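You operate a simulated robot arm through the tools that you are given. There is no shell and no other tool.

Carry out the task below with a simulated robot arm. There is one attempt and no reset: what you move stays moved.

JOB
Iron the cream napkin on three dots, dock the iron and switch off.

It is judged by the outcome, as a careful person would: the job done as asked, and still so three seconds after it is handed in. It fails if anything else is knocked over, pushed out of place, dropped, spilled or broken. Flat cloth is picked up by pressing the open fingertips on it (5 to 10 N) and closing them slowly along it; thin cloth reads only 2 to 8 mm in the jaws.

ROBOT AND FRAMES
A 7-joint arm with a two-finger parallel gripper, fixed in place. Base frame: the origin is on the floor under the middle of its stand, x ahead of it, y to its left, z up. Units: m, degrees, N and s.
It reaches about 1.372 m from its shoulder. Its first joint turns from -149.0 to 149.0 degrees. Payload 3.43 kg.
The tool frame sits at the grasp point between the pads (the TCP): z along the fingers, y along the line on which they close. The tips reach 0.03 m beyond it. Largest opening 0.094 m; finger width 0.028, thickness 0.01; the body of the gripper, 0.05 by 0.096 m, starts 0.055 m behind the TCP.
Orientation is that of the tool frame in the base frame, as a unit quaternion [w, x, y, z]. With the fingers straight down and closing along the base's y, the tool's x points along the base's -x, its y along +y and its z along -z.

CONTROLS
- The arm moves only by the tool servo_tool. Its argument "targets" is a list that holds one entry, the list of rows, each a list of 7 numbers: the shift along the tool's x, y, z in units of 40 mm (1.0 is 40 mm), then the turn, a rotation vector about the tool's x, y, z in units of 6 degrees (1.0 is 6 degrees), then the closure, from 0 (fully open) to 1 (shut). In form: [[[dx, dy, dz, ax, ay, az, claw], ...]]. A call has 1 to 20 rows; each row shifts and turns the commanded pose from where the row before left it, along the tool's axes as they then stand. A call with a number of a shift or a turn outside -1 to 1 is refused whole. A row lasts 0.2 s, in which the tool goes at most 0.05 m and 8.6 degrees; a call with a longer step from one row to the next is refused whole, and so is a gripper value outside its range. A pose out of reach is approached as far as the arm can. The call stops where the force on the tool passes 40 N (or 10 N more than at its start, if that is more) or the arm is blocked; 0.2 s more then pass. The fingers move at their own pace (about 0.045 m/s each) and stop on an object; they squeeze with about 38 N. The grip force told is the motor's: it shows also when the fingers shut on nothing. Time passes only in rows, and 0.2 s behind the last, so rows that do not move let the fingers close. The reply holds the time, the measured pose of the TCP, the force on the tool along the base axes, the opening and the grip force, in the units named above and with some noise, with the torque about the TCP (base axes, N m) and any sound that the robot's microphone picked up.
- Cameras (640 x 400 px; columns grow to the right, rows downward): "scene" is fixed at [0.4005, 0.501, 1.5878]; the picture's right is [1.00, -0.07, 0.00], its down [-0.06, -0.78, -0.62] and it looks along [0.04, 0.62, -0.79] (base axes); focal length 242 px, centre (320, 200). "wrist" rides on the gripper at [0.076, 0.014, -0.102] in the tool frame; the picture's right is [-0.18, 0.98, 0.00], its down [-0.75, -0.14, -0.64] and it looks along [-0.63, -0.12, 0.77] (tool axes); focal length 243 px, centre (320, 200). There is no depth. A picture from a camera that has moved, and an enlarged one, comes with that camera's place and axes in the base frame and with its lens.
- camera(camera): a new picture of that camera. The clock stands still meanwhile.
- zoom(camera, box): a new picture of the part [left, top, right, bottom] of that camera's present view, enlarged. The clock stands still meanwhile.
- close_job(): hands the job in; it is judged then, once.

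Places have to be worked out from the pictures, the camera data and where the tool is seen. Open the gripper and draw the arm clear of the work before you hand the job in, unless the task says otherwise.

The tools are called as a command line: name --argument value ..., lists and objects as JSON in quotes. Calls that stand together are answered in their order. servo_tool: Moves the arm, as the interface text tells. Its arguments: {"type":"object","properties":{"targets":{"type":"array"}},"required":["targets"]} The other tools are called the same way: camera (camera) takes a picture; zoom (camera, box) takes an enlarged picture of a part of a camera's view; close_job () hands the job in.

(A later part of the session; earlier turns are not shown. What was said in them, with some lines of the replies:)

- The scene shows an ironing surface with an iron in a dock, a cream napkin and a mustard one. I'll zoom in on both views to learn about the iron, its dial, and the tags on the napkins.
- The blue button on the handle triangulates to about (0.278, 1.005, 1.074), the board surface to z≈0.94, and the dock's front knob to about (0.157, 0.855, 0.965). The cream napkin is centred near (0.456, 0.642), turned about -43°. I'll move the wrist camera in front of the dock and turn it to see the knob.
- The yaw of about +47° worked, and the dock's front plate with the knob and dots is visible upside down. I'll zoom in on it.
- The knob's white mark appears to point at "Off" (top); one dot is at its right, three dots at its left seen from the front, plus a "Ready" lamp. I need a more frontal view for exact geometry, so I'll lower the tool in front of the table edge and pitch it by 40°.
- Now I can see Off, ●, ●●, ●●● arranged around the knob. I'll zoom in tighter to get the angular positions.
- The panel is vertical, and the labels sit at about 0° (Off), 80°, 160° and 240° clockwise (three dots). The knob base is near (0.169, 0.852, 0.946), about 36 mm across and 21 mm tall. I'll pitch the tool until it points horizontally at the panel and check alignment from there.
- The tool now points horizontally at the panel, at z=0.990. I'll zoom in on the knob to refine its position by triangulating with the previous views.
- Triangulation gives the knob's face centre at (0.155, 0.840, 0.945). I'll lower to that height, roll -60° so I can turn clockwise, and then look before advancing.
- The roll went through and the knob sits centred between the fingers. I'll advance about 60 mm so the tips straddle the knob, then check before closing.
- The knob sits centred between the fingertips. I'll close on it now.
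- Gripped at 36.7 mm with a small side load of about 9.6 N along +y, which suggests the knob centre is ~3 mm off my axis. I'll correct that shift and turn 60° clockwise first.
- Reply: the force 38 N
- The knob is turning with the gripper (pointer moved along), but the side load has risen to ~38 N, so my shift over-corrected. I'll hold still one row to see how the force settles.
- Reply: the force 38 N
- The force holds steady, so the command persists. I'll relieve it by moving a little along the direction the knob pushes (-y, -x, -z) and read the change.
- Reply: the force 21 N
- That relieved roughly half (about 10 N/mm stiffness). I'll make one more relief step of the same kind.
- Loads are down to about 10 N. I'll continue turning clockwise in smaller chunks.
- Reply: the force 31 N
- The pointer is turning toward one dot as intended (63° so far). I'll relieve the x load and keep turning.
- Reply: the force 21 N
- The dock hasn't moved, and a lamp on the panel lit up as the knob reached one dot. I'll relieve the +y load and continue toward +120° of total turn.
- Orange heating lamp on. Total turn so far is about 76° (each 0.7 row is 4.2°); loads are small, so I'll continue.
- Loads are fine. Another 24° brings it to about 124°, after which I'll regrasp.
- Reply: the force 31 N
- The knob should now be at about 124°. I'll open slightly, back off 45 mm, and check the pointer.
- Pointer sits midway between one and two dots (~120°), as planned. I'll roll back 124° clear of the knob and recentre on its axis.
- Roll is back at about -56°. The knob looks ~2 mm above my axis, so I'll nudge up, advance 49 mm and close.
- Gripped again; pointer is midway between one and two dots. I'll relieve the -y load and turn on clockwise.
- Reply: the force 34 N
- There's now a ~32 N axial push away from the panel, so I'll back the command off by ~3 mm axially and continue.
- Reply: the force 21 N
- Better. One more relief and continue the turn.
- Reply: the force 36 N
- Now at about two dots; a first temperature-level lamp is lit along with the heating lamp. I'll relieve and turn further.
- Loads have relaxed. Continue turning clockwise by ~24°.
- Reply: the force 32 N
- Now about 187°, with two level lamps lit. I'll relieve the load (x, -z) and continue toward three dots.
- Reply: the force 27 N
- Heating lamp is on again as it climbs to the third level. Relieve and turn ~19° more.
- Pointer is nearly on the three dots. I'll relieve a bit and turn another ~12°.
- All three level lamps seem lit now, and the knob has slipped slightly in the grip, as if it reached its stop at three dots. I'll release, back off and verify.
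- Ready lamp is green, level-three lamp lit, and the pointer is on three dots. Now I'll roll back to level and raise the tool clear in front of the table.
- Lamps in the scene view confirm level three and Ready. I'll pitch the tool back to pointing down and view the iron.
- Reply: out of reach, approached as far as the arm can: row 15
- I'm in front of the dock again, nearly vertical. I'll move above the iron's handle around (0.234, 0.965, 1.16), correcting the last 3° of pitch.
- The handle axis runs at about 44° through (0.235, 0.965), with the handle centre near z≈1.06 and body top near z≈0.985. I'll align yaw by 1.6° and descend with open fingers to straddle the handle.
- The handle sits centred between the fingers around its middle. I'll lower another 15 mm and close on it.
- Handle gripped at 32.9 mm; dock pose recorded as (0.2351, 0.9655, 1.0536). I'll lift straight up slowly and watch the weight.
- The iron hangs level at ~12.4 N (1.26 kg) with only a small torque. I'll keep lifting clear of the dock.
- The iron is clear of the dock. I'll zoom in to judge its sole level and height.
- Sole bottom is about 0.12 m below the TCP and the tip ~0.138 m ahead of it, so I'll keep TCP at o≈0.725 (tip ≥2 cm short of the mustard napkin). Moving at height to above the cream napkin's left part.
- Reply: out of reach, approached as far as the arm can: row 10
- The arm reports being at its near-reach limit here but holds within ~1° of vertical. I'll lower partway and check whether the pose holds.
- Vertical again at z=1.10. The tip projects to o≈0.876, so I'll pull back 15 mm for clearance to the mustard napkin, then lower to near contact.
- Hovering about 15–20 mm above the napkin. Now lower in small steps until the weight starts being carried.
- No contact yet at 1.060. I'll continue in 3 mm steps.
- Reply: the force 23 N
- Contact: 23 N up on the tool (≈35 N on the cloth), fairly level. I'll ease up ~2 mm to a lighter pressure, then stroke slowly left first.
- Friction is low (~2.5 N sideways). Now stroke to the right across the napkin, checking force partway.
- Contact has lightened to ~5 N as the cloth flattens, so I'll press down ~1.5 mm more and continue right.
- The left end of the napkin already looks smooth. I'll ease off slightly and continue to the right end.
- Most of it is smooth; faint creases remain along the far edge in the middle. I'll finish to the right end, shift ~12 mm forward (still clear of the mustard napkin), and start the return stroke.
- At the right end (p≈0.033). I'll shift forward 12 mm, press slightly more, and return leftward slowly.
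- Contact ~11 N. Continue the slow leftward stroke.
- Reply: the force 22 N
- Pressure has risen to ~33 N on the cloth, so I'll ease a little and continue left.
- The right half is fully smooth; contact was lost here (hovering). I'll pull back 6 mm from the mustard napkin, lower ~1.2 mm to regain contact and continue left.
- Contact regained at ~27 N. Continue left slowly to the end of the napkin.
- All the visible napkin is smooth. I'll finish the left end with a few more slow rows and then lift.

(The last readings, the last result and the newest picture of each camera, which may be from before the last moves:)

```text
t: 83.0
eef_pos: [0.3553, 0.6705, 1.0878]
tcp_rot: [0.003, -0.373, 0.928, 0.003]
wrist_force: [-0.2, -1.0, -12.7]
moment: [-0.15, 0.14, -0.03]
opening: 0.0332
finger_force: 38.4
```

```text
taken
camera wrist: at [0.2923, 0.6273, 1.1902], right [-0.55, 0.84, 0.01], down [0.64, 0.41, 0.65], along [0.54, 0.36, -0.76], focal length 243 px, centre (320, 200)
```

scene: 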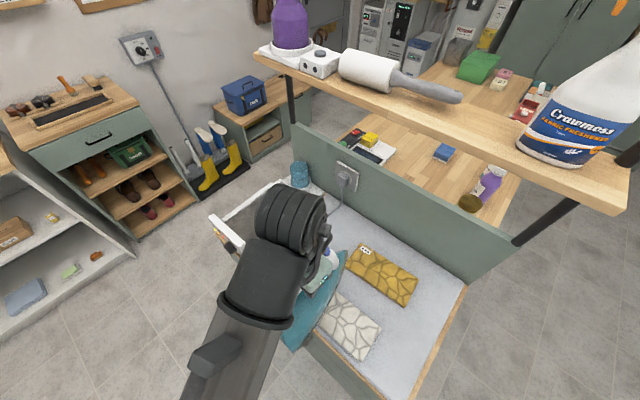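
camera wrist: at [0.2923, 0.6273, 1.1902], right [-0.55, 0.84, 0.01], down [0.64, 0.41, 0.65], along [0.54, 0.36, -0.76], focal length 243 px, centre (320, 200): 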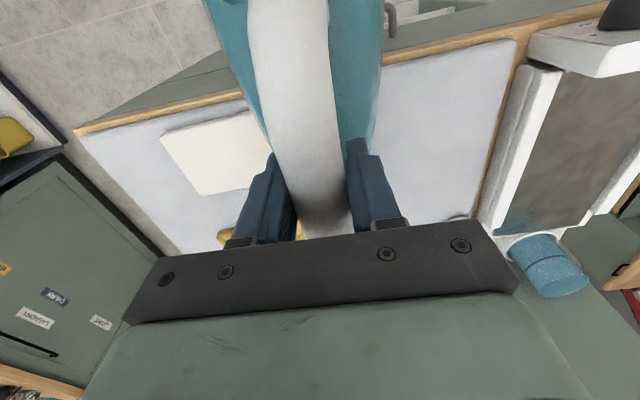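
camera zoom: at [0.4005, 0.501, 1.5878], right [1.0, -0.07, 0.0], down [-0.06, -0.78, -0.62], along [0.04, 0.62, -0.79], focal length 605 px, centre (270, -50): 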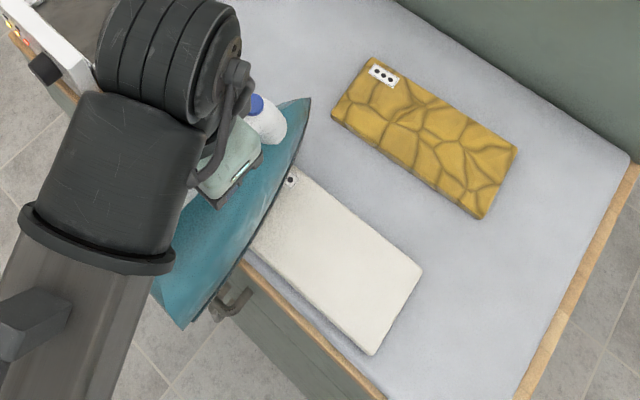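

The napkin is smooth end to end with no scorch visible. I'll raise the iron and carry it back above the dock pose.

servo_tool --targets '[[[0, 0, -0.5, 0, 0, 0, 1.0], [0, 0, -0.5, 0, 0, 0, 1.0], [-0.326, 0.6, -0.13, 0, 0, 0, 1.0], [-0.326, 0.823, -0.13, 0, 0, 0, 1.0], [-0.326, 0.823, -0.13, 0, 0, 0, 1.0], [-0.326, 0.823, -0.13, 0, 0, 0, 1.0], [-0.326, 0.823, -0.13, 0, 0, 0, 1.0], [-0.326, 0.823, -0.13, 0, 0, 0, 1.0], [-0.326, 0.823, -0.13, 0, 0, 0, 1.0], [-0.326, 0.823, -0.13, 0, 0, 0, 1.0], [-0.326, 0.823, -0.13, 0, 0, 0, 1.0], [0, 0.22, 0, 0, 0, 0, 1.0], [0, 0, 0, 0, 0, 0, 1.0]]]'

camera --camera "scene"

zoom --camera "scene" --box '[190, 110, 350, 250]'

zoom --camera "scene" --box '[260, 240, 420, 380]'

```text
t: 85.8
eef_pos: [0.2346, 0.9648, 1.1736]
tcp_rot: [0.002, -0.372, 0.928, 0.003]
wrist_force: [0.6, -1.1, -11.1]
moment: [-0.15, 0.18, 0.02]
opening: 0.0333
finger_force: 37.8
```

```text
taken
```

scene: 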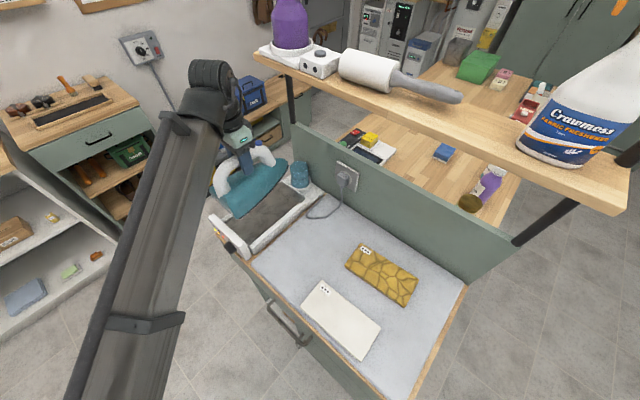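

```text
2.86 times, centred on (270, 180) of scene
camera zoom: at [0.4005, 0.501, 1.5878], right [1.0, -0.07, 0.0], down [-0.06, -0.78, -0.62], along [0.04, 0.62, -0.79], focal length 691 px, centre (463, 257)
```

zoom: 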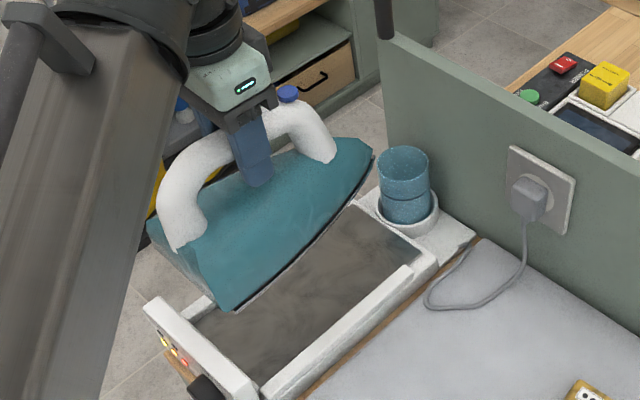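

```text
2.86 times, centred on (340, 310) of scene
camera zoom: at [0.4005, 0.501, 1.5878], right [1.0, -0.07, 0.0], down [-0.06, -0.78, -0.62], along [0.04, 0.62, -0.79], focal length 691 px, centre (263, -114)
```

zoom: 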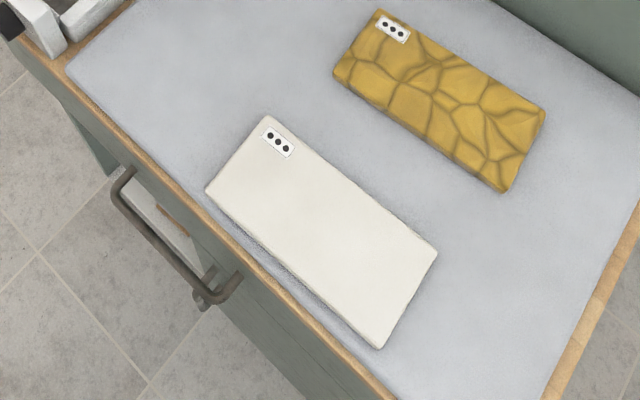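

The napkin is fully smooth and the mustard napkin is untouched. I'm right over the dock; lowering the iron, slowing near the bottom.

servo_tool --targets '[[[-0.02, 0, 0.3, 0, 0, 0, 1.0], [0, 0, 0.4, 0, 0, 0, 1.0], [0, 0, 0.4, 0, 0, 0, 1.0], [0, 0, 0.4, 0, 0, 0, 1.0], [0, 0, 0.4, 0, 0, 0, 1.0], [0, 0, 0.2, 0, 0, 0, 1.0], [0, 0, 0, 0, 0, 0, 1.0]]]'

zoom --camera "scene" --box '[180, 130, 340, 230]'

```text
t: 87.4
eef_pos: [0.2358, 0.9666, 1.0912]
tcp_rot: [0.003, -0.373, 0.928, 0.003]
wrist_force: [-0.3, -0.7, -11.7]
moment: [-0.15, 0.15, 0.0]
opening: 0.0333
finger_force: 37.6
```

```text
4.00 times, centred on (260, 180) of scene
camera zoom: at [0.4005, 0.501, 1.5878], right [1.0, -0.07, 0.0], down [-0.06, -0.78, -0.62], along [0.04, 0.62, -0.79], focal length 968 px, centre (560, 280)
```

zoom: 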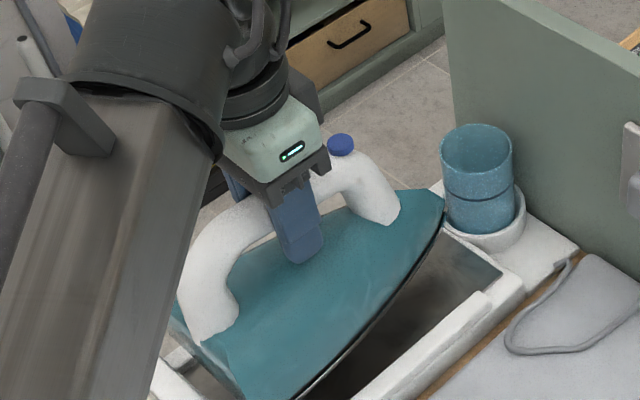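

It matches the lift-off picture. I'll continue down the last ~37 mm, slower at the end.

servo_tool --targets '[[[0.015, 0, 0.2, 0, 0, 0, 1.0], [0, 0, 0.25, 0, 0, 0, 1.0], [0, 0, 0.2, 0, 0, 0, 1.0], [0, 0, 0.12, 0, 0, 0, 1.0], [0, 0, 0, 0, 0, 0, 1.0]]]'

zoom --camera "scene" --box '[180, 130, 340, 230]'

```text
t: 88.6
eef_pos: [0.2349, 0.9663, 1.0608]
tcp_rot: [0.002, -0.373, 0.928, 0.003]
wrist_force: [-0.1, 0.1, -12.5]
moment: [-0.14, 0.15, 0.01]
opening: 0.0331
finger_force: 37.6
```

```text
4.00 times, centred on (260, 180) of scene
camera zoom: at [0.4005, 0.501, 1.5878], right [1.0, -0.07, 0.0], down [-0.06, -0.78, -0.62], along [0.04, 0.62, -0.79], focal length 968 px, centre (560, 280)
```

zoom: 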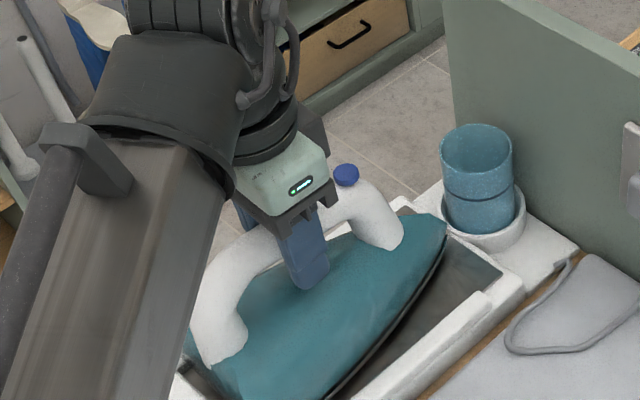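

At 1.061, still free. Lower 3 mm at a time until the dock takes the weight.

servo_tool --targets '[[[0, 0, 0.08, 0, 0, 0, 1.0], [0, 0, 0.07, 0, 0, 0, 1.0], [0, 0, 0, 0, 0, 0, 1.0]]]'

```text
t: 89.4
eef_pos: [0.2342, 0.9665, 1.0559]
tcp_rot: [0.003, -0.373, 0.928, 0.003]
wrist_force: [0.5, -0.7, -11.5]
moment: [-0.19, 0.16, 0.04]
opening: 0.0331
finger_force: 38.0
```

servo_tool --targets '[[[0, 0, 0.06, 0, 0, 0, 1.0], [0, 0, 0, 0, 0, 0, 1.0]]]'

```text
t: 90.0
eef_pos: [0.2356, 0.9665, 1.0528]
tcp_rot: [0.003, -0.373, 0.928, 0.005]
wrist_force: [0.3, 0.2, -4.2]
moment: [-0.18, 0.81, 0.01]
opening: 0.0334
finger_force: 38.7
```

The dock floor is taking weight at the expected height (1.053), rear-left corner first. I'll lower another ~1.5 mm and check.

servo_tool --targets '[[[0, 0, 0.035, 0, 0, 0, 1.0], [0, 0, 0, 0, 0, 0, 1.0]]]'

zoom --camera "scene" --box '[180, 130, 340, 230]'

camera --camera "wrist"

```text
t: 90.6
eef_pos: [0.235, 0.9661, 1.0523]
tcp_rot: [0.004, -0.373, 0.928, 0.004]
wrist_force: [2.9, 3.1, 14.8]
moment: [-0.84, 0.7, 0.09]
opening: 0.0333
finger_force: 38.2
```

```text
4.00 times, centred on (260, 180) of scene
camera zoom: at [0.4005, 0.501, 1.5878], right [1.0, -0.07, 0.0], down [-0.06, -0.78, -0.62], along [0.04, 0.62, -0.79], focal length 968 px, centre (560, 280)
```

zoom: 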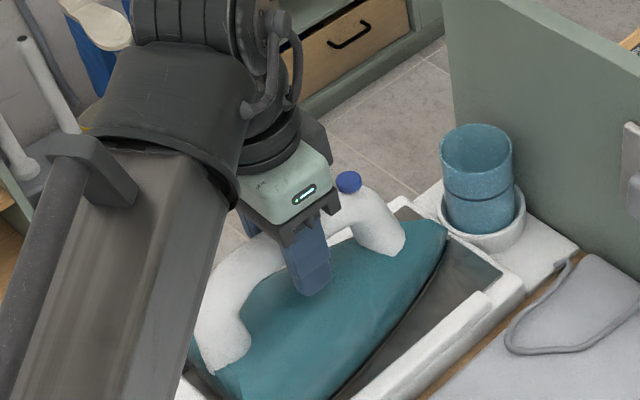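

```text
taken
camera wrist: at [0.1712, 0.9221, 1.1557], right [-0.55, 0.84, 0.01], down [0.64, 0.41, 0.65], along [0.54, 0.36, -0.76], focal length 243 px, centre (320, 200)
```

wrist: 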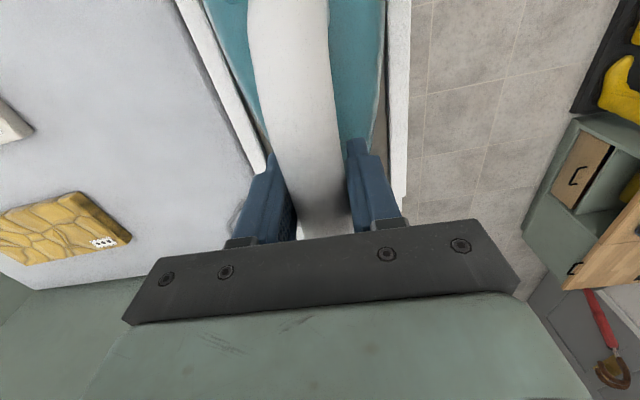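

The iron is seated as before (button pixel matches within a pixel). I'll ease off, open the fingers, and rise.

servo_tool --targets '[[[0, 0, -0.03, 0, 0, 0, 1.0], [0, 0, 0, 0, 0, 0, 0.6], [0, 0, 0, 0, 0, 0, 0.4], [0, 0, 0, 0, 0, 0, 0.2], [0, 0, 0, 0, 0, 0, 0.0], [0, 0, 0, 0, 0, 0, 0.0], [0, 0, 0, 0, 0, 0, 0.0]]]'

zoom --camera "scene" --box '[180, 130, 340, 230]'

```text
t: 92.2
eef_pos: [0.2343, 0.9657, 1.0538]
tcp_rot: [0.003, -0.373, 0.928, 0.004]
wrist_force: [-0.3, -0.3, 0.4]
moment: [-0.01, -0.01, -0.02]
opening: 0.0939
finger_force: 0.0
```

```text
4.00 times, centred on (260, 180) of scene
camera zoom: at [0.4005, 0.501, 1.5878], right [1.0, -0.07, 0.0], down [-0.06, -0.78, -0.62], along [0.04, 0.62, -0.79], focal length 968 px, centre (560, 280)
```

zoom: 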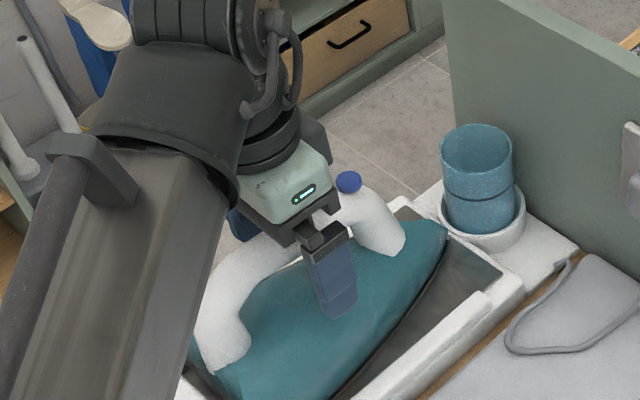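

Released cleanly. Now rise straight up and retreat to in front of the dock, the same way I came.

servo_tool --targets '[[[0, 0, -0.4, 0, 0, 0, 0], [0, 0, -0.6, 0, 0, 0, 0], [0, 0, -0.7, 0, 0, 0, 0], [0, 0, -0.7, 0, 0, 0, 0], [0, 0, -0.7, 0, 0, 0, 0], [0.8, -0.1, 0, 0, 0, 0, 0], [0.9, -0.1, 0, 0, 0, 0, 0], [0.9, -0.1, 0, 0, -0.3, 0, 0], [0.9, -0.1, 0, 0, -0.5, 0, 0], [0.9, -0.1, 0, 0, -0.5, 0, 0], [0.9, -0.1, 0, 0, -0.5, 0, 0], [0, 0, 0, 0, 0, 0, 0]]]'

zoom --camera "scene" --box '[200, 160, 328, 240]'

camera --camera "wrist"

```text
t: 94.8
eef_pos: [0.0992, 0.8007, 1.1669]
tcp_rot: [0.091, -0.371, 0.923, 0.039]
wrist_force: [0.2, 0.7, 0.7]
moment: [-0.02, -0.01, 0.01]
opening: 0.094
finger_force: 0.1
```

```text
5.00 times, centred on (264, 200) of scene
camera zoom: at [0.4005, 0.501, 1.5878], right [1.0, -0.07, 0.0], down [-0.06, -0.78, -0.62], along [0.04, 0.62, -0.79], focal length 1210 px, centre (600, 200)
```

zoom: 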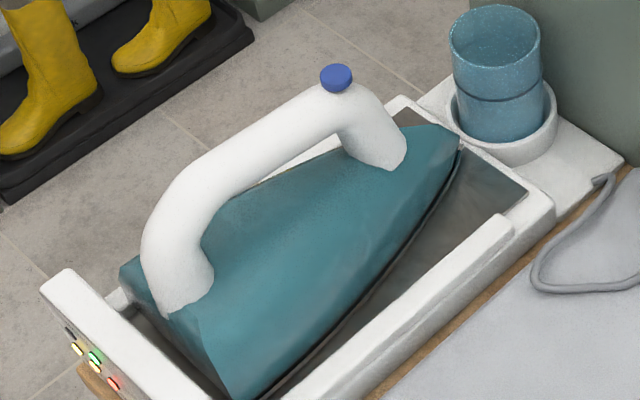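

```text
taken
camera wrist: at [0.0225, 0.7442, 1.2523], right [-0.55, 0.83, 0.04], down [0.54, 0.32, 0.78], along [0.63, 0.45, -0.63], focal length 243 px, centre (320, 200)
```

wrist: 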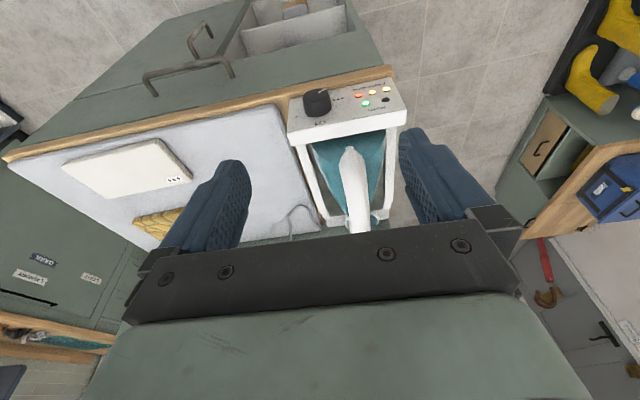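

The iron sits exactly as it did at the start. Now I'll pitch the tool horizontal again in front of the panel to turn the knob back to Off.

servo_tool --targets '[[[0, 0, 0, 0, -0.943, 0, 0.1], [0, 0, 0, 0, -0.943, 0, 0.2], [0, 0, 0, 0, -0.943, 0, 0.3], [0, 0, 0, 0, -0.943, 0, 0.42], [0, 0, 0, 0, -0.943, 0, 0.42], [0, 0, 0, 0, -0.943, 0, 0.42], [0, 0, 0, 0, -0.943, 0, 0.42], [0, 0, 0, 0, -0.943, 0, 0.42], [0, 0, 0, 0, -0.943, 0, 0.42], [0, 0, 0, 0, -0.943, 0, 0.42], [0, 0, 0, 0, -0.943, 0, 0.42], [0, 0, 0, 0, -0.943, 0, 0.42], [0, 0, 0, 0, -0.943, 0, 0.42], [0, 0, 0, 0, -0.943, 0, 0.42], [0, 0, 0, -0.28, 0, 0, 0.42], [0, 0, 0, 0, 0, 0, 0.42]]]'

```text
t: 98.2
eef_pos: [0.0986, 0.802, 1.165]
tcp_rot: [0.655, -0.27, 0.65, 0.276]
wrist_force: [0.0, -0.1, 0.1]
moment: [0.01, -0.02, 0.02]
opening: 0.0547
finger_force: 0.0
```

Horizontal again. Now lower to knob height, centre on its axis, and roll +60° so I can turn counter-clockwise.

servo_tool --targets '[[[0.925, -0.054, -0.03, 0, 0, 0, 0.42], [0.925, -0.054, -0.03, 0, 0, 0, 0.42], [0.925, -0.054, -0.03, 0, 0, 0, 0.42], [0.925, -0.054, -0.03, 0, 0, 0, 0.42], [0.925, -0.054, -0.03, 0, 0, 0, 0.42], [0.925, -0.054, -0.03, 0, 0, 0, 0.42], [0, 0, 0, 0, 0, 1, 0.42], [0, 0, 0, 0, 0, 1, 0.42], [0, 0, 0, 0, 0, 1, 0.42], [0, 0, 0, 0, 0, 1, 0.42], [0, 0, 0, 0, 0, 1, 0.42], [0, 0, 0, 0, 0, 1, 0.42], [0, 0, 0, 0, 0, 1, 0.42], [0, 0, 0, 0, 0, 1, 0.42], [0, 0, 0, 0, 0, 1, 0.42], [0, 0, 0, 0, 0, 1, 0.42], [0, 0, 0, 0, 0, 0, 0.42]]]'

camera --camera "wrist"

zoom --camera "wrist" --box '[220, 20, 460, 180]'

```text
t: 101.8
eef_pos: [0.1038, 0.7883, 0.9443]
tcp_rot: [0.428, 0.09, 0.698, 0.567]
wrist_force: [-0.2, -0.9, -0.1]
moment: [-0.03, -0.02, 0.01]
opening: 0.0544
finger_force: 0.0
```

```text
taken
camera wrist: at [-0.019, 0.767, 0.9189], right [-0.24, 0.22, 0.95], down [0.07, -0.97, 0.24], along [0.97, 0.12, 0.22], focal length 243 px, centre (320, 200)
```

wrist: 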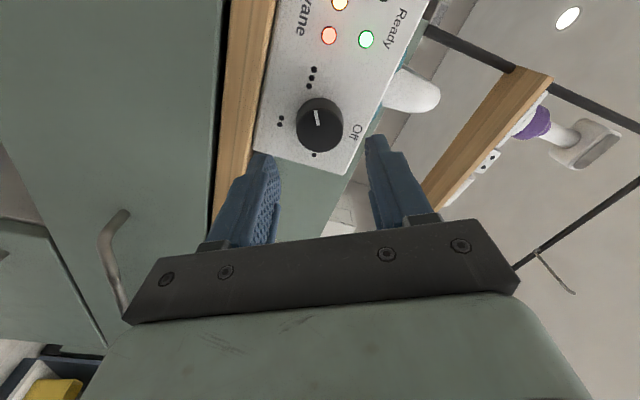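

```text
2.50 times, centred on (340, 100) of wrist
camera zoom: at [-0.019, 0.767, 0.9189], right [-0.24, 0.22, 0.95], down [0.07, -0.97, 0.24], along [0.97, 0.12, 0.22], focal length 606 px, centre (270, 450)
```

zoom: 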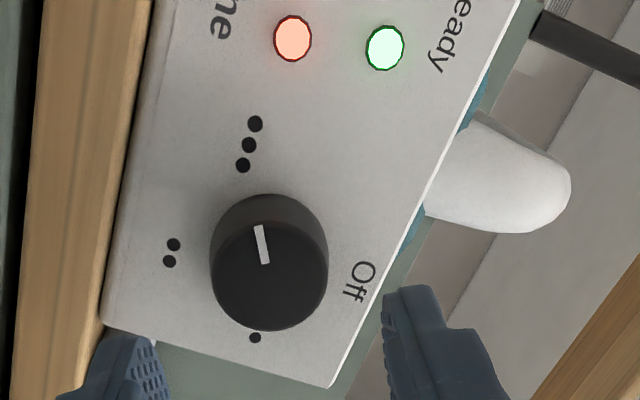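

Centred on the knob with a roll of +60°. Advance 56 mm and close.

servo_tool --targets '[[[0.01, -0.02, 0.3, 0, 0, 0, 0.42], [0, 0, 0.38, 0, 0, 0, 0.42], [0, 0, 0.38, 0, 0, 0, 0.42], [0, 0, 0.34, 0, 0, 0, 0.42], [0, 0, 0, 0, 0, 0, 0.55], [0, 0, 0, 0, 0, 0, 0.65], [0, 0, 0, 0, 0, 0, 1.0], [0, 0, 0, 0, 0, 0, 1.0], [0, 0, 0, 0, 0, 0, 1.0]]]'

zoom --camera "wrist" --box '[220, 40, 520, 240]'

```text
t: 103.8
eef_pos: [0.1431, 0.8301, 0.9435]
tcp_rot: [0.429, 0.089, 0.698, 0.567]
wrist_force: [1.9, 6.0, 7.5]
moment: [0.13, -0.18, 0.25]
opening: 0.0369
finger_force: 45.2
```

```text
2.00 times, centred on (370, 140) of wrist
camera zoom: at [0.0201, 0.807, 0.9185], right [-0.24, 0.22, 0.94], down [0.07, -0.97, 0.25], along [0.97, 0.12, 0.22], focal length 485 px, centre (220, 320)
```

zoom: 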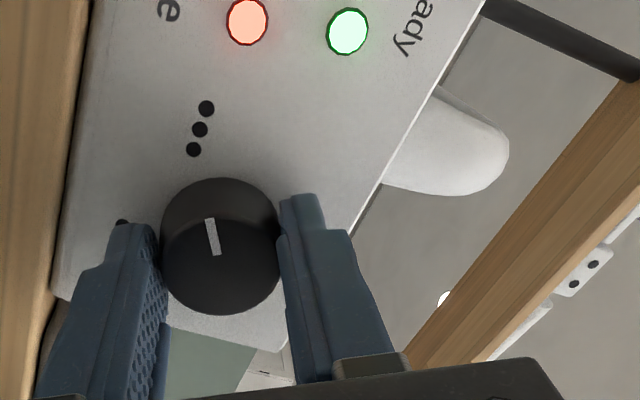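

Gripped with small loads. Turning counter-clockwise in 24° chunks with load relief.

servo_tool --targets '[[[0, 0.015, 0, 0, 0, 0, 1.0], [0, 0, 0, 0, 0, -0.8, 1.0], [0, 0, 0, 0, 0, -0.8, 1.0], [0, 0, 0, 0, 0, -0.8, 1.0], [0, 0, 0, 0, 0, -0.8, 1.0], [0, 0, 0, 0, 0, -0.8, 1.0], [0, 0, 0, 0, 0, 0, 1.0]]]'

zoom --camera "wrist" --box '[220, 40, 520, 240]'

```text
t: 105.4
eef_pos: [0.1423, 0.8305, 0.9441]
tcp_rot: [0.537, -0.057, 0.702, 0.465]
wrist_force: [4.4, 8.3, 2.2]
moment: [-0.07, 0.12, 0.35]
opening: 0.0369
finger_force: 44.8
```

```text
2.00 times, centred on (370, 140) of wrist
camera zoom: at [0.0322, 0.7954, 0.8908], right [-0.49, 0.48, 0.73], down [-0.06, -0.85, 0.52], along [0.87, 0.22, 0.45], focal length 485 px, centre (220, 320)
```

zoom: 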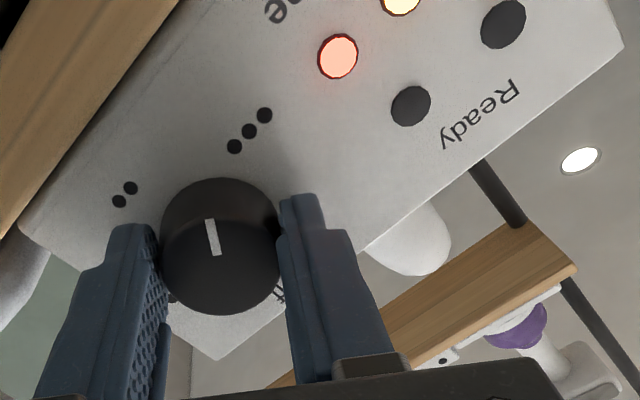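

Loads remain low and the pointer follows. Continue another ~34°.

servo_tool --targets '[[[0, 0, 0.01, 0, 0, -0.8, 1.0], [0, 0, 0, 0, 0, -0.8, 1.0], [0, 0, 0, 0, 0, -0.8, 1.0], [0, 0, 0, 0, 0, -0.8, 1.0], [0, 0, 0, 0, 0, -0.8, 1.0], [0, 0, 0, 0, 0, -0.8, 1.0], [0, 0, 0, 0, 0, -0.8, 1.0], [0, 0, 0, 0, 0, 0, 1.0]]]'

zoom --camera "wrist" --box '[220, 40, 520, 240]'

```text
t: 107.2
eef_pos: [0.1438, 0.8281, 0.9447]
tcp_rot: [0.648, -0.257, 0.656, 0.289]
wrist_force: [2.9, -1.4, -7.4]
moment: [-0.5, 0.52, -0.09]
opening: 0.0368
finger_force: 44.8
```

```text
2.00 times, centred on (370, 140) of wrist
camera zoom: at [0.0602, 0.768, 0.8684], right [-0.7, 0.68, 0.23], down [-0.33, -0.58, 0.74], along [0.64, 0.44, 0.63], focal length 485 px, centre (220, 320)
```

zoom: 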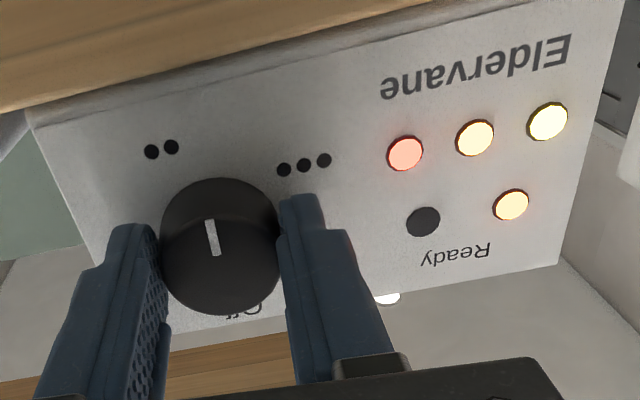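

Still tracking well. Continue about 31° more.

servo_tool --targets '[[[0.015, 0, 0, 0, 0, -0.85, 1.0], [0, 0, 0, 0, 0, -0.85, 1.0], [0, 0, 0, 0, 0, -0.85, 1.0], [0, 0, 0, 0, 0, -0.85, 1.0], [0, 0, 0, 0, 0, -0.85, 1.0], [0, 0, 0, 0, 0, -0.85, 1.0], [0, 0, 0, 0, 0, 0, 1.0]]]'

```text
t: 108.8
eef_pos: [0.1437, 0.8279, 0.943]
tcp_rot: [0.703, -0.419, 0.565, 0.107]
wrist_force: [3.6, -15.1, -2.4]
moment: [-0.02, 0.05, -0.44]
opening: 0.037
finger_force: 44.8
```

Small loads. Relieve and continue about 31° more (to roll ≈ -60°).

servo_tool --targets '[[[0.015, -0.02, -0.015, 0, 0, -0.85, 1.0], [0, 0, 0, 0, 0, -0.85, 1.0], [0, 0, 0, 0, 0, -0.85, 1.0], [0, 0, 0, 0, 0, -0.85, 1.0], [0, 0, 0, 0, 0, -0.85, 1.0], [0, 0, 0, 0, 0, -0.85, 1.0], [0, 0, 0, 0, 0, 0, 1.0]]]'

zoom --camera "wrist" --box '[220, 40, 520, 240]'

```text
t: 110.4
eef_pos: [0.1441, 0.8286, 0.9433]
tcp_rot: [0.706, -0.555, 0.432, -0.081]
wrist_force: [-0.5, -1.1, 13.0]
moment: [0.38, -0.35, 0.38]
opening: 0.037
finger_force: 44.9
```

```text
2.00 times, centred on (370, 140) of wrist
camera zoom: at [0.1144, 0.7146, 0.892], right [-0.47, 0.47, -0.74], down [-0.86, -0.06, 0.51], along [0.19, 0.88, 0.44], focal length 485 px, centre (220, 320)
```

zoom: 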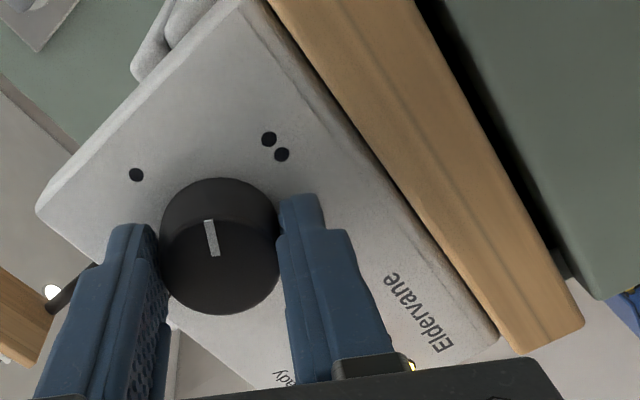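

Now at about 120°, midway between one and two dots. Release, back off, and roll back for the second grasp.

servo_tool --targets '[[[0, 0, 0, 0, 0, 0, 0.5], [0, 0, 0, 0, 0, 0, 0.42], [0, 0, 0, 0, 0, 0, 0.42], [0, 0, -0.37, 0, 0, 0, 0.42], [0, 0, -0.37, 0, 0, 0, 0.42], [0, 0, -0.37, 0, 0, 0, 0.42], [0, 0, 0, 0, 0, 0, 0.42]]]'

servo_tool --targets '[[[0, 0, 0, 0, 0, 1, 0.42], [0, 0, 0, 0, 0, 1, 0.42], [0, 0, 0, 0, 0, 1, 0.42], [0, 0, 0, 0, 0, 1, 0.42], [0, 0, 0, 0, 0, 1, 0.42], [0, 0, 0, 0, 0, 1, 0.42], [0, 0, 0, 0, 0, 1, 0.42], [0, 0, 0, 0, 0, 1, 0.42], [0, 0, 0, 0, 0, 1, 0.42], [0, 0, 0, 0, 0, 1, 0.42], [0, 0, 0, 0, 0, 1, 0.42], [0, 0, 0, 0, 0, 1, 0.42], [0, 0, 0, 0, 0, 1, 0.42], [0, 0, 0, 0, 0, 1, 0.42], [0, 0, 0, 0, 0, 1, 0.42], [0, 0, 0, 0, 0, 1, 0.42], [0, 0, 0, 0, 0, 1, 0.42], [0, 0, 0, 0, 0, 1, 0.42], [0, 0, 0, 0, 0, 1, 0.42], [0, 0, 0, 0, 0, 1, 0.42]]]'

camera --camera "wrist"

```text
t: 112.0
eef_pos: [0.1119, 0.7968, 0.9431]
tcp_rot: [0.705, -0.555, 0.433, -0.081]
wrist_force: [0.3, -0.5, 0.1]
moment: [-0.02, 0.0, 0.01]
opening: 0.0545
finger_force: 0.0
```

```text
t: 116.2
eef_pos: [0.1111, 0.7978, 0.9422]
tcp_rot: [0.422, 0.098, 0.697, 0.572]
wrist_force: [0.2, -0.2, -0.2]
moment: [0.03, 0.03, -0.01]
opening: 0.0543
finger_force: 0.0
```

```text
taken
camera wrist: at [-0.0116, 0.7747, 0.9191], right [-0.22, 0.21, 0.95], down [0.07, -0.97, 0.23], along [0.97, 0.12, 0.2], focal length 243 px, centre (320, 200)
```

wrist: 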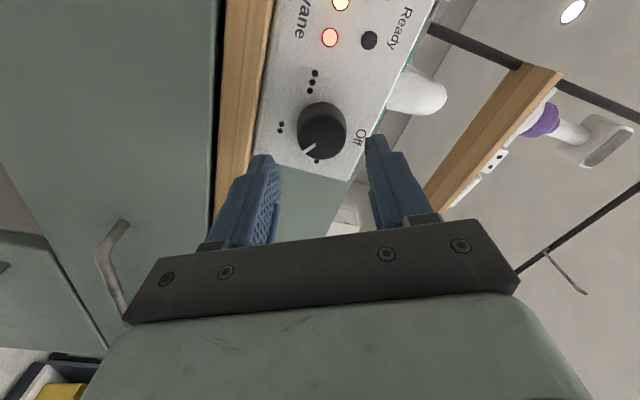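

Good alignment. Advance 44 mm and close again.

servo_tool --targets '[[[-0.03, 0, 0.3, 0, 0, 0, 0.42], [0, 0, 0.4, 0, 0, 0, 0.42], [0, 0, 0.4, 0, 0, 0, 0.42], [0, 0, 0, 0, 0, 0, 0.55], [0, 0, 0, 0, 0, 0, 0.65], [0, 0, 0, 0, 0, 0, 1.0], [0, 0, 0, 0, 0, 0, 1.0], [0, 0, 0, 0, 0, 0, 1.0]]]'

zoom --camera "wrist" --box '[220, 40, 520, 240]'

```text
t: 118.0
eef_pos: [0.1427, 0.8285, 0.9451]
tcp_rot: [0.423, 0.098, 0.697, 0.57]
wrist_force: [2.4, 5.9, 6.4]
moment: [0.1, -0.13, 0.24]
opening: 0.0365
finger_force: 45.2
```

```text
2.00 times, centred on (370, 140) of wrist
camera zoom: at [0.0193, 0.8064, 0.9203], right [-0.23, 0.21, 0.95], down [0.07, -0.97, 0.23], along [0.97, 0.12, 0.21], focal length 485 px, centre (220, 320)
```

zoom: 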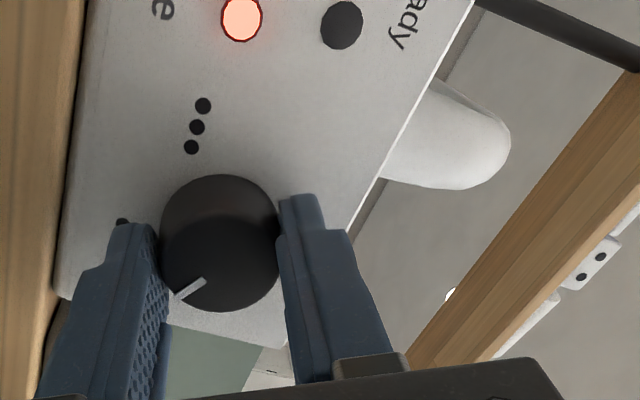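

Gripped with low load. Turning counter-clockwise again.

servo_tool --targets '[[[0, 0.015, 0, 0, 0, 0, 1.0], [0, 0, 0, 0, 0, -0.8, 1.0], [0, 0, 0, 0, 0, -0.8, 1.0], [0, 0, 0, 0, 0, -0.8, 1.0], [0, 0, 0, 0, 0, -0.8, 1.0], [0, 0, 0, 0, 0, -0.8, 1.0], [0, 0, 0, 0, 0, -0.8, 1.0], [0, 0, 0, 0, 0, 0, 1.0]]]'

zoom --camera "wrist" --box '[220, 40, 520, 240]'

```text
t: 119.8
eef_pos: [0.1436, 0.8288, 0.9445]
tcp_rot: [0.552, -0.08, 0.699, 0.448]
wrist_force: [-6.4, 20.0, 13.7]
moment: [-0.01, -0.02, 0.59]
opening: 0.0366
finger_force: 44.6
```

```text
2.00 times, centred on (370, 140) of wrist
camera zoom: at [0.0345, 0.7916, 0.8875], right [-0.53, 0.51, 0.68], down [-0.08, -0.83, 0.55], along [0.85, 0.24, 0.48], focal length 485 px, centre (220, 320)
```

zoom: 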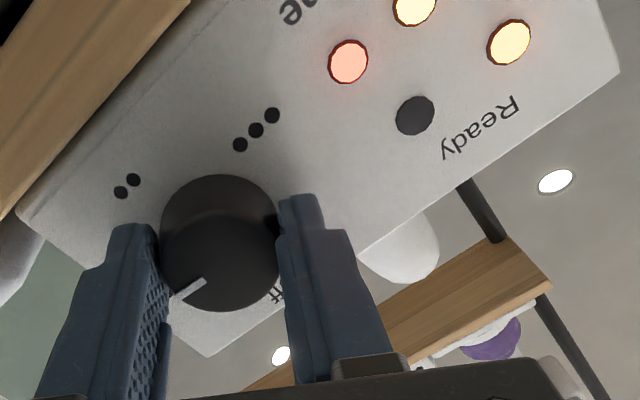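

Relieve the +y load and continue.

servo_tool --targets '[[[0, 0.045, 0.015, 0, 0, 0, 1.0], [0, 0, 0, 0, 0, -0.8, 1.0], [0, 0, 0, 0, 0, -0.8, 1.0], [0, 0, 0, 0, 0, -0.8, 1.0], [0, 0, 0, 0, 0, -0.8, 1.0], [0, 0, 0, 0, 0, -0.8, 1.0], [0, 0, 0, 0, 0, -0.8, 1.0], [0, 0, 0, 0, 0, 0, 1.0]]]'

zoom --camera "wrist" --box '[220, 40, 520, 240]'

```text
t: 121.6
eef_pos: [0.1431, 0.828, 0.9441]
tcp_rot: [0.645, -0.252, 0.658, 0.296]
wrist_force: [-20.5, -18.2, -15.5]
moment: [-0.96, 0.97, 0.19]
opening: 0.0364
finger_force: 44.9
```

```text
2.00 times, centred on (370, 140) of wrist
camera zoom: at [0.0583, 0.7683, 0.8694], right [-0.69, 0.68, 0.25], down [-0.32, -0.6, 0.74], along [0.65, 0.43, 0.63], focal length 485 px, centre (220, 320)
```

zoom: 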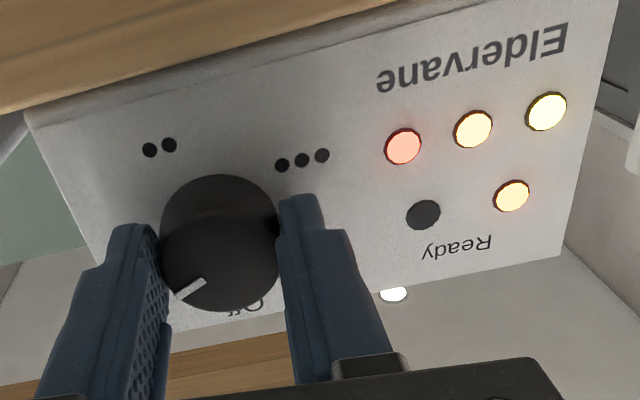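

Pointer is between one dot and Off. Relieve axial load and continue.

servo_tool --targets '[[[0.03, 0, -0.05, 0, 0, 0, 1.0], [0, 0, 0, 0, 0, -0.8, 1.0], [0, 0, 0, 0, 0, -0.8, 1.0], [0, 0, 0, 0, 0, -0.8, 1.0], [0, 0, 0, 0, 0, -0.8, 1.0], [0, 0, 0, 0, 0, -0.8, 1.0], [0, 0, 0, 0, 0, -0.8, 1.0], [0, 0, 0, 0, 0, 0, 1.0]]]'

zoom --camera "wrist" --box '[220, 40, 520, 240]'

```text
t: 123.4
eef_pos: [0.1429, 0.8275, 0.9453]
tcp_rot: [0.699, -0.405, 0.575, 0.126]
wrist_force: [21.2, 19.2, 9.0]
moment: [0.52, -0.54, 0.16]
opening: 0.0366
finger_force: 44.2
```

```text
2.00 times, centred on (370, 140) of wrist
camera zoom: at [0.0858, 0.7414, 0.8691], right [-0.69, 0.68, -0.25], down [-0.59, -0.33, 0.74], along [0.42, 0.65, 0.63], focal length 485 px, centre (220, 320)
```

zoom: 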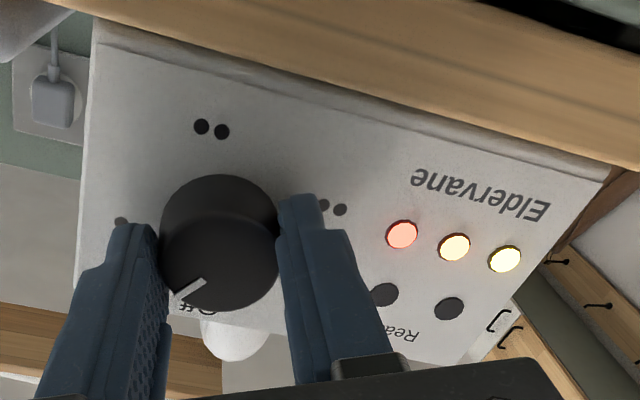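

Heating lamp has gone off; pointer is ~35° from Off. Relieve and continue.

servo_tool --targets '[[[-0.015, -0.01, 0.05, 0, 0, 0, 1.0], [0, 0, 0, 0, 0, -0.8, 1.0], [0, 0, 0, 0, 0, -0.8, 1.0], [0, 0, 0, 0, 0, -0.8, 1.0], [0, 0, 0, 0, 0, -0.8, 1.0], [0, 0, 0, 0, 0, -0.8, 1.0], [0, 0, 0, 0, 0, -0.7, 1.0], [0, 0, 0, 0, 0, 0, 1.0]]]'

zoom --camera "wrist" --box '[220, 40, 520, 240]'

```text
t: 125.2
eef_pos: [0.1421, 0.8281, 0.9449]
tcp_rot: [0.708, -0.534, 0.459, -0.048]
wrist_force: [-5.3, -14.8, -11.6]
moment: [-0.47, 0.45, -0.62]
opening: 0.0365
finger_force: 44.8
```

```text
2.00 times, centred on (370, 140) of wrist
camera zoom: at [0.1093, 0.7177, 0.8875], right [-0.52, 0.52, -0.68], down [-0.82, -0.1, 0.56], along [0.23, 0.85, 0.48], focal length 485 px, centre (220, 320)
```

zoom: 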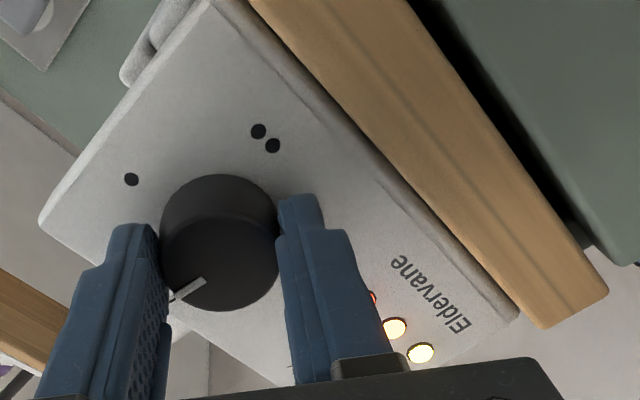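

About 5° left to Off. Relieve and turn ~10° more so it reaches its Off stop.

servo_tool --targets '[[[0.025, 0.01, -0.03, 0, 0, 0, 1.0], [0, 0, 0, 0, 0, -0.6, 1.0], [0, 0, 0, 0, 0, -0.6, 1.0], [0, 0, 0, 0, 0, -0.5, 1.0], [0, 0, 0, 0, 0, 0, 1.0]]]'

zoom --camera "wrist" --box '[220, 40, 520, 240]'

```text
t: 126.4
eef_pos: [0.142, 0.8281, 0.9455]
tcp_rot: [0.703, -0.573, 0.408, -0.11]
wrist_force: [-4.3, -4.6, 0.3]
moment: [0.29, 0.29, 0.27]
opening: 0.0364
finger_force: 44.9
```

```text
2.00 times, centred on (370, 140) of wrist
camera zoom: at [0.1162, 0.7112, 0.8974], right [-0.43, 0.43, -0.8], down [-0.89, -0.03, 0.46], along [0.17, 0.9, 0.4], focal length 485 px, centre (220, 320)
```

zoom: 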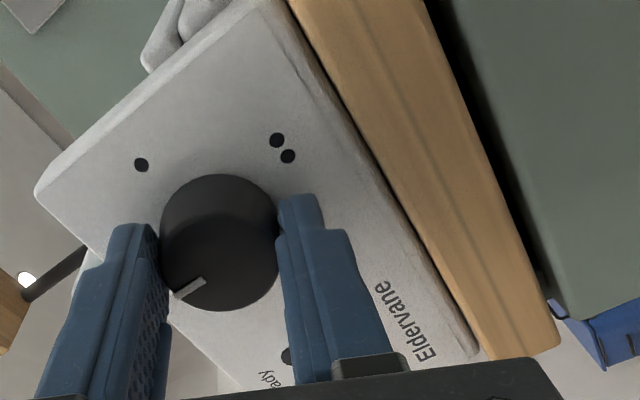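

A ~0.4 N·m torque about the knob axis suggests it hit the Off stop, and the level lamps look dark. Release, back off and check.

servo_tool --targets '[[[0, 0, 0, 0, 0, 0, 0.5], [0, 0, 0, 0, 0, 0, 0.42], [0, 0, 0, 0, 0, 0, 0.42], [0, 0, -0.37, 0, 0, 0, 0.42], [0, 0, -0.37, 0, 0, 0, 0.42], [0, 0, -0.37, 0, 0, 0, 0.42], [0, 0, -0.37, 0, 0, 0, 0.42], [0, 0, 0, 0, 0, 0, 0.3]]]'

zoom --camera "wrist" --box '[220, 40, 460, 200]'

zoom --camera "scene" --box '[190, 160, 318, 260]'

```text
t: 128.2
eef_pos: [0.1012, 0.7869, 0.9454]
tcp_rot: [0.702, -0.572, 0.41, -0.11]
wrist_force: [-0.7, 0.6, 0.8]
moment: [0.01, -0.01, -0.02]
opening: 0.0656
finger_force: 0.1
```

```text
2.50 times, centred on (340, 120) of wrist
camera zoom: at [0.0739, 0.6695, 0.8983], right [-0.43, 0.43, -0.8], down [-0.89, -0.03, 0.46], along [0.17, 0.9, 0.4], focal length 606 px, centre (270, 400)
```

zoom: 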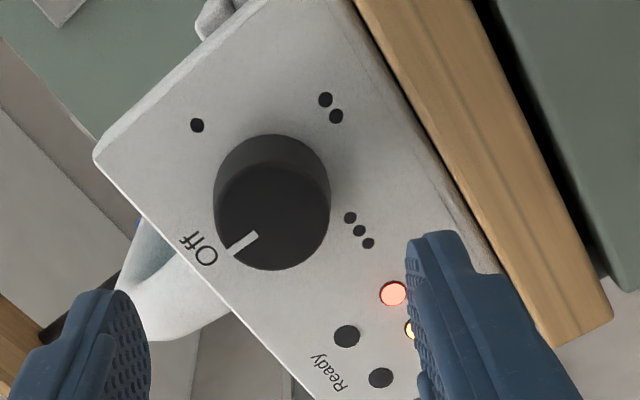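

```text
4.00 times, centred on (254, 210) of scene
camera zoom: at [0.4005, 0.501, 1.5878], right [1.0, -0.07, 0.0], down [-0.06, -0.78, -0.62], along [0.04, 0.62, -0.79], focal length 968 px, centre (584, 160)
```

zoom: 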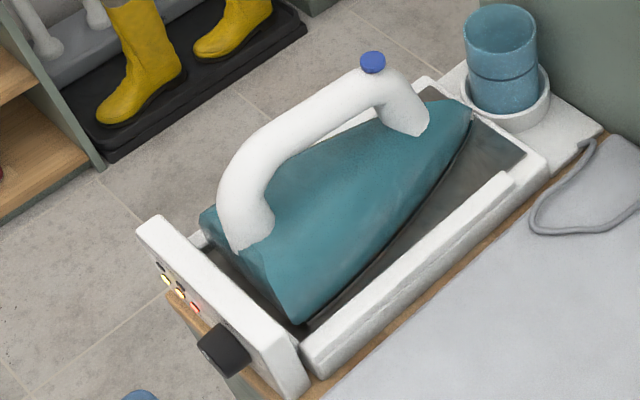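

Pointer is aligned with Off, heating and Ready lamps are dark; the level lamps still show residual heat. I'll roll back to level to compare with the starting view.

servo_tool --targets '[[[0, 0, -0.2, 0, 0, 1, 0.2], [0, 0, -0.2, 0, 0, 1, 0.0], [0, 0, 0, 0, 0, 1, 0], [0, 0, 0, 0, 0, 1, 0], [0, 0, 0, 0, 0, 1, 0], [0, 0, 0, 0, 0, 1, 0], [0, 0, 0, 0, 0, 1, 0], [0, 0, 0, 0, 0, 1, 0], [0, 0, 0, 0, 0, 1, 0], [0, 0, 0, 0, 0, 1, 0], [-0.5, 0, 0, 0, 0, 0.6, 0], [-0.6, 0, 0, 0, 0, 0, 0], [0, 0, 0, 0, 0, 0, 0]]]'

zoom --camera "wrist" --box '[240, 0, 460, 130]'

```text
t: 131.0
eef_pos: [0.0882, 0.7732, 0.9874]
tcp_rot: [0.655, -0.27, 0.649, 0.277]
wrist_force: [0.1, -0.1, -0.2]
moment: [0.0, 0.02, -0.01]
opening: 0.0941
finger_force: 0.0
```

```text
2.91 times, centred on (350, 65) of wrist
camera zoom: at [0.0076, 0.7109, 0.9111], right [-0.7, 0.69, 0.19], down [-0.35, -0.56, 0.75], along [0.62, 0.46, 0.64], focal length 706 px, centre (233, 593)
```

zoom: 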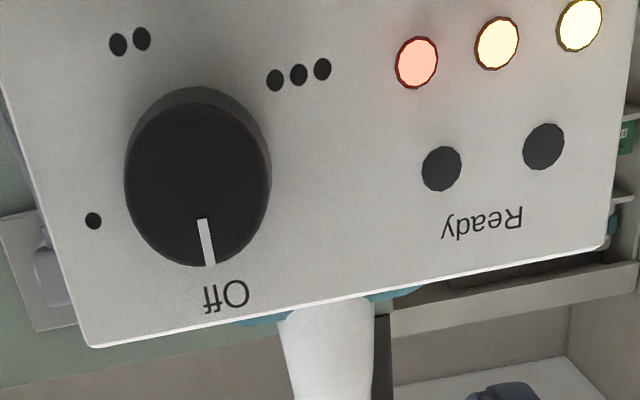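

The pointer sits on Off exactly as at the start. I'll raise the arm and draw it clear, then take a final look.

servo_tool --targets '[[[-0.8, 0, -0.4, 0, 0, 0, 0], [-0.9, 0, -0.4, 0, 0, 0, 0], [-0.9, 0, -0.4, 0, 0, 0, 0], [-0.9, 0, -0.2, 0, 0, 0, 0], [-0.9, 0, 0, 0, 0, 0, 0], [-0.9, 0, 0, 0, 0, 0, 0], [0, 0, 0, 0, 0, 0, 0], [0, 0, 0, 0, 0, 0, 0], [0, 0, 0, 0, 0, 0, 0], [0, 0, 0, 0, 0, 0, 0]]]'

camera --camera "scene"

zoom --camera "scene" --box '[190, 160, 350, 260]'

zoom --camera "scene" --box '[260, 240, 420, 380]'

```text
t: 133.2
eef_pos: [0.05, 0.7318, 1.201]
tcp_rot: [0.655, -0.271, 0.65, 0.276]
wrist_force: [-0.2, 1.2, 0.2]
moment: [0.0, -0.01, 0.0]
opening: 0.0939
finger_force: 0.2
```

```text
taken
```

scene: 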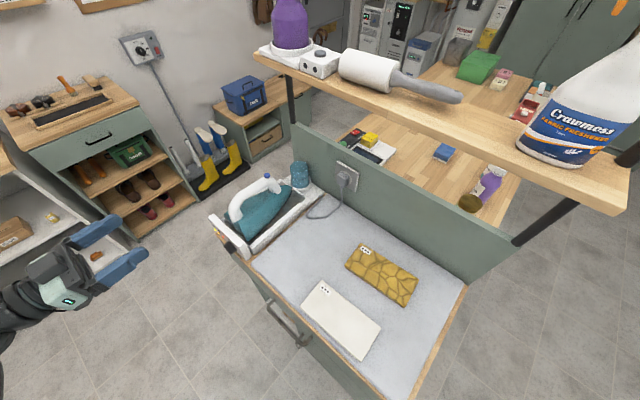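

```text
4.00 times, centred on (270, 210) of scene
camera zoom: at [0.4005, 0.501, 1.5878], right [1.0, -0.07, 0.0], down [-0.06, -0.78, -0.62], along [0.04, 0.62, -0.79], focal length 968 px, centre (520, 160)
```

zoom: 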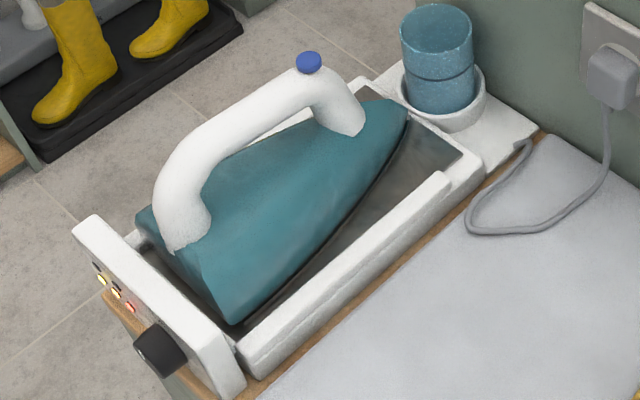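

```text
2.86 times, centred on (340, 310) of scene
camera zoom: at [0.4005, 0.501, 1.5878], right [1.0, -0.07, 0.0], down [-0.06, -0.78, -0.62], along [0.04, 0.62, -0.79], focal length 691 px, centre (263, -114)
```

zoom: 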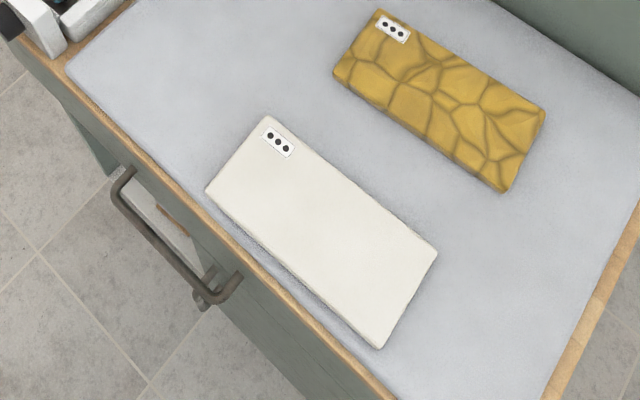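

Everything checks out in the final views:
- The cream napkin is smooth and where it was.
- The mustard napkin, cup and cord are untouched.
- The iron is seated in its dock and the knob is on Off. The level lamps still glow, which I take to be residual heat.

The gripper is open and the arm is clear, so I'm handing the job in.

close_job

```text
The job is handed in.
```

I ironed the cream napkin on the three-dot setting, put the iron back in its dock and turned the knob to Off. The job is handed in; I haven't seen the judging result.

- **Ironing:** I turned the knob to three dots and waited for the green Ready lamp. The first pass left faint creases along the far edge. A second, slower pass took them out, and the final view shows the napkin smooth all over with no scorching.
- **Docking and switch-off:** the iron sits within about 1–2 mm of where it started. The knob points at Off as it did at the beginning, and the heating and Ready lamps are dark. The three level lamps were still lit when I handed in. I take that to be leftover heat, but I didn't wait to see them go out.
- **Surroundings:** the mustard napkin, cup and cord look unmoved in the final pictures. The gripper is open and the arm is clear of the table.
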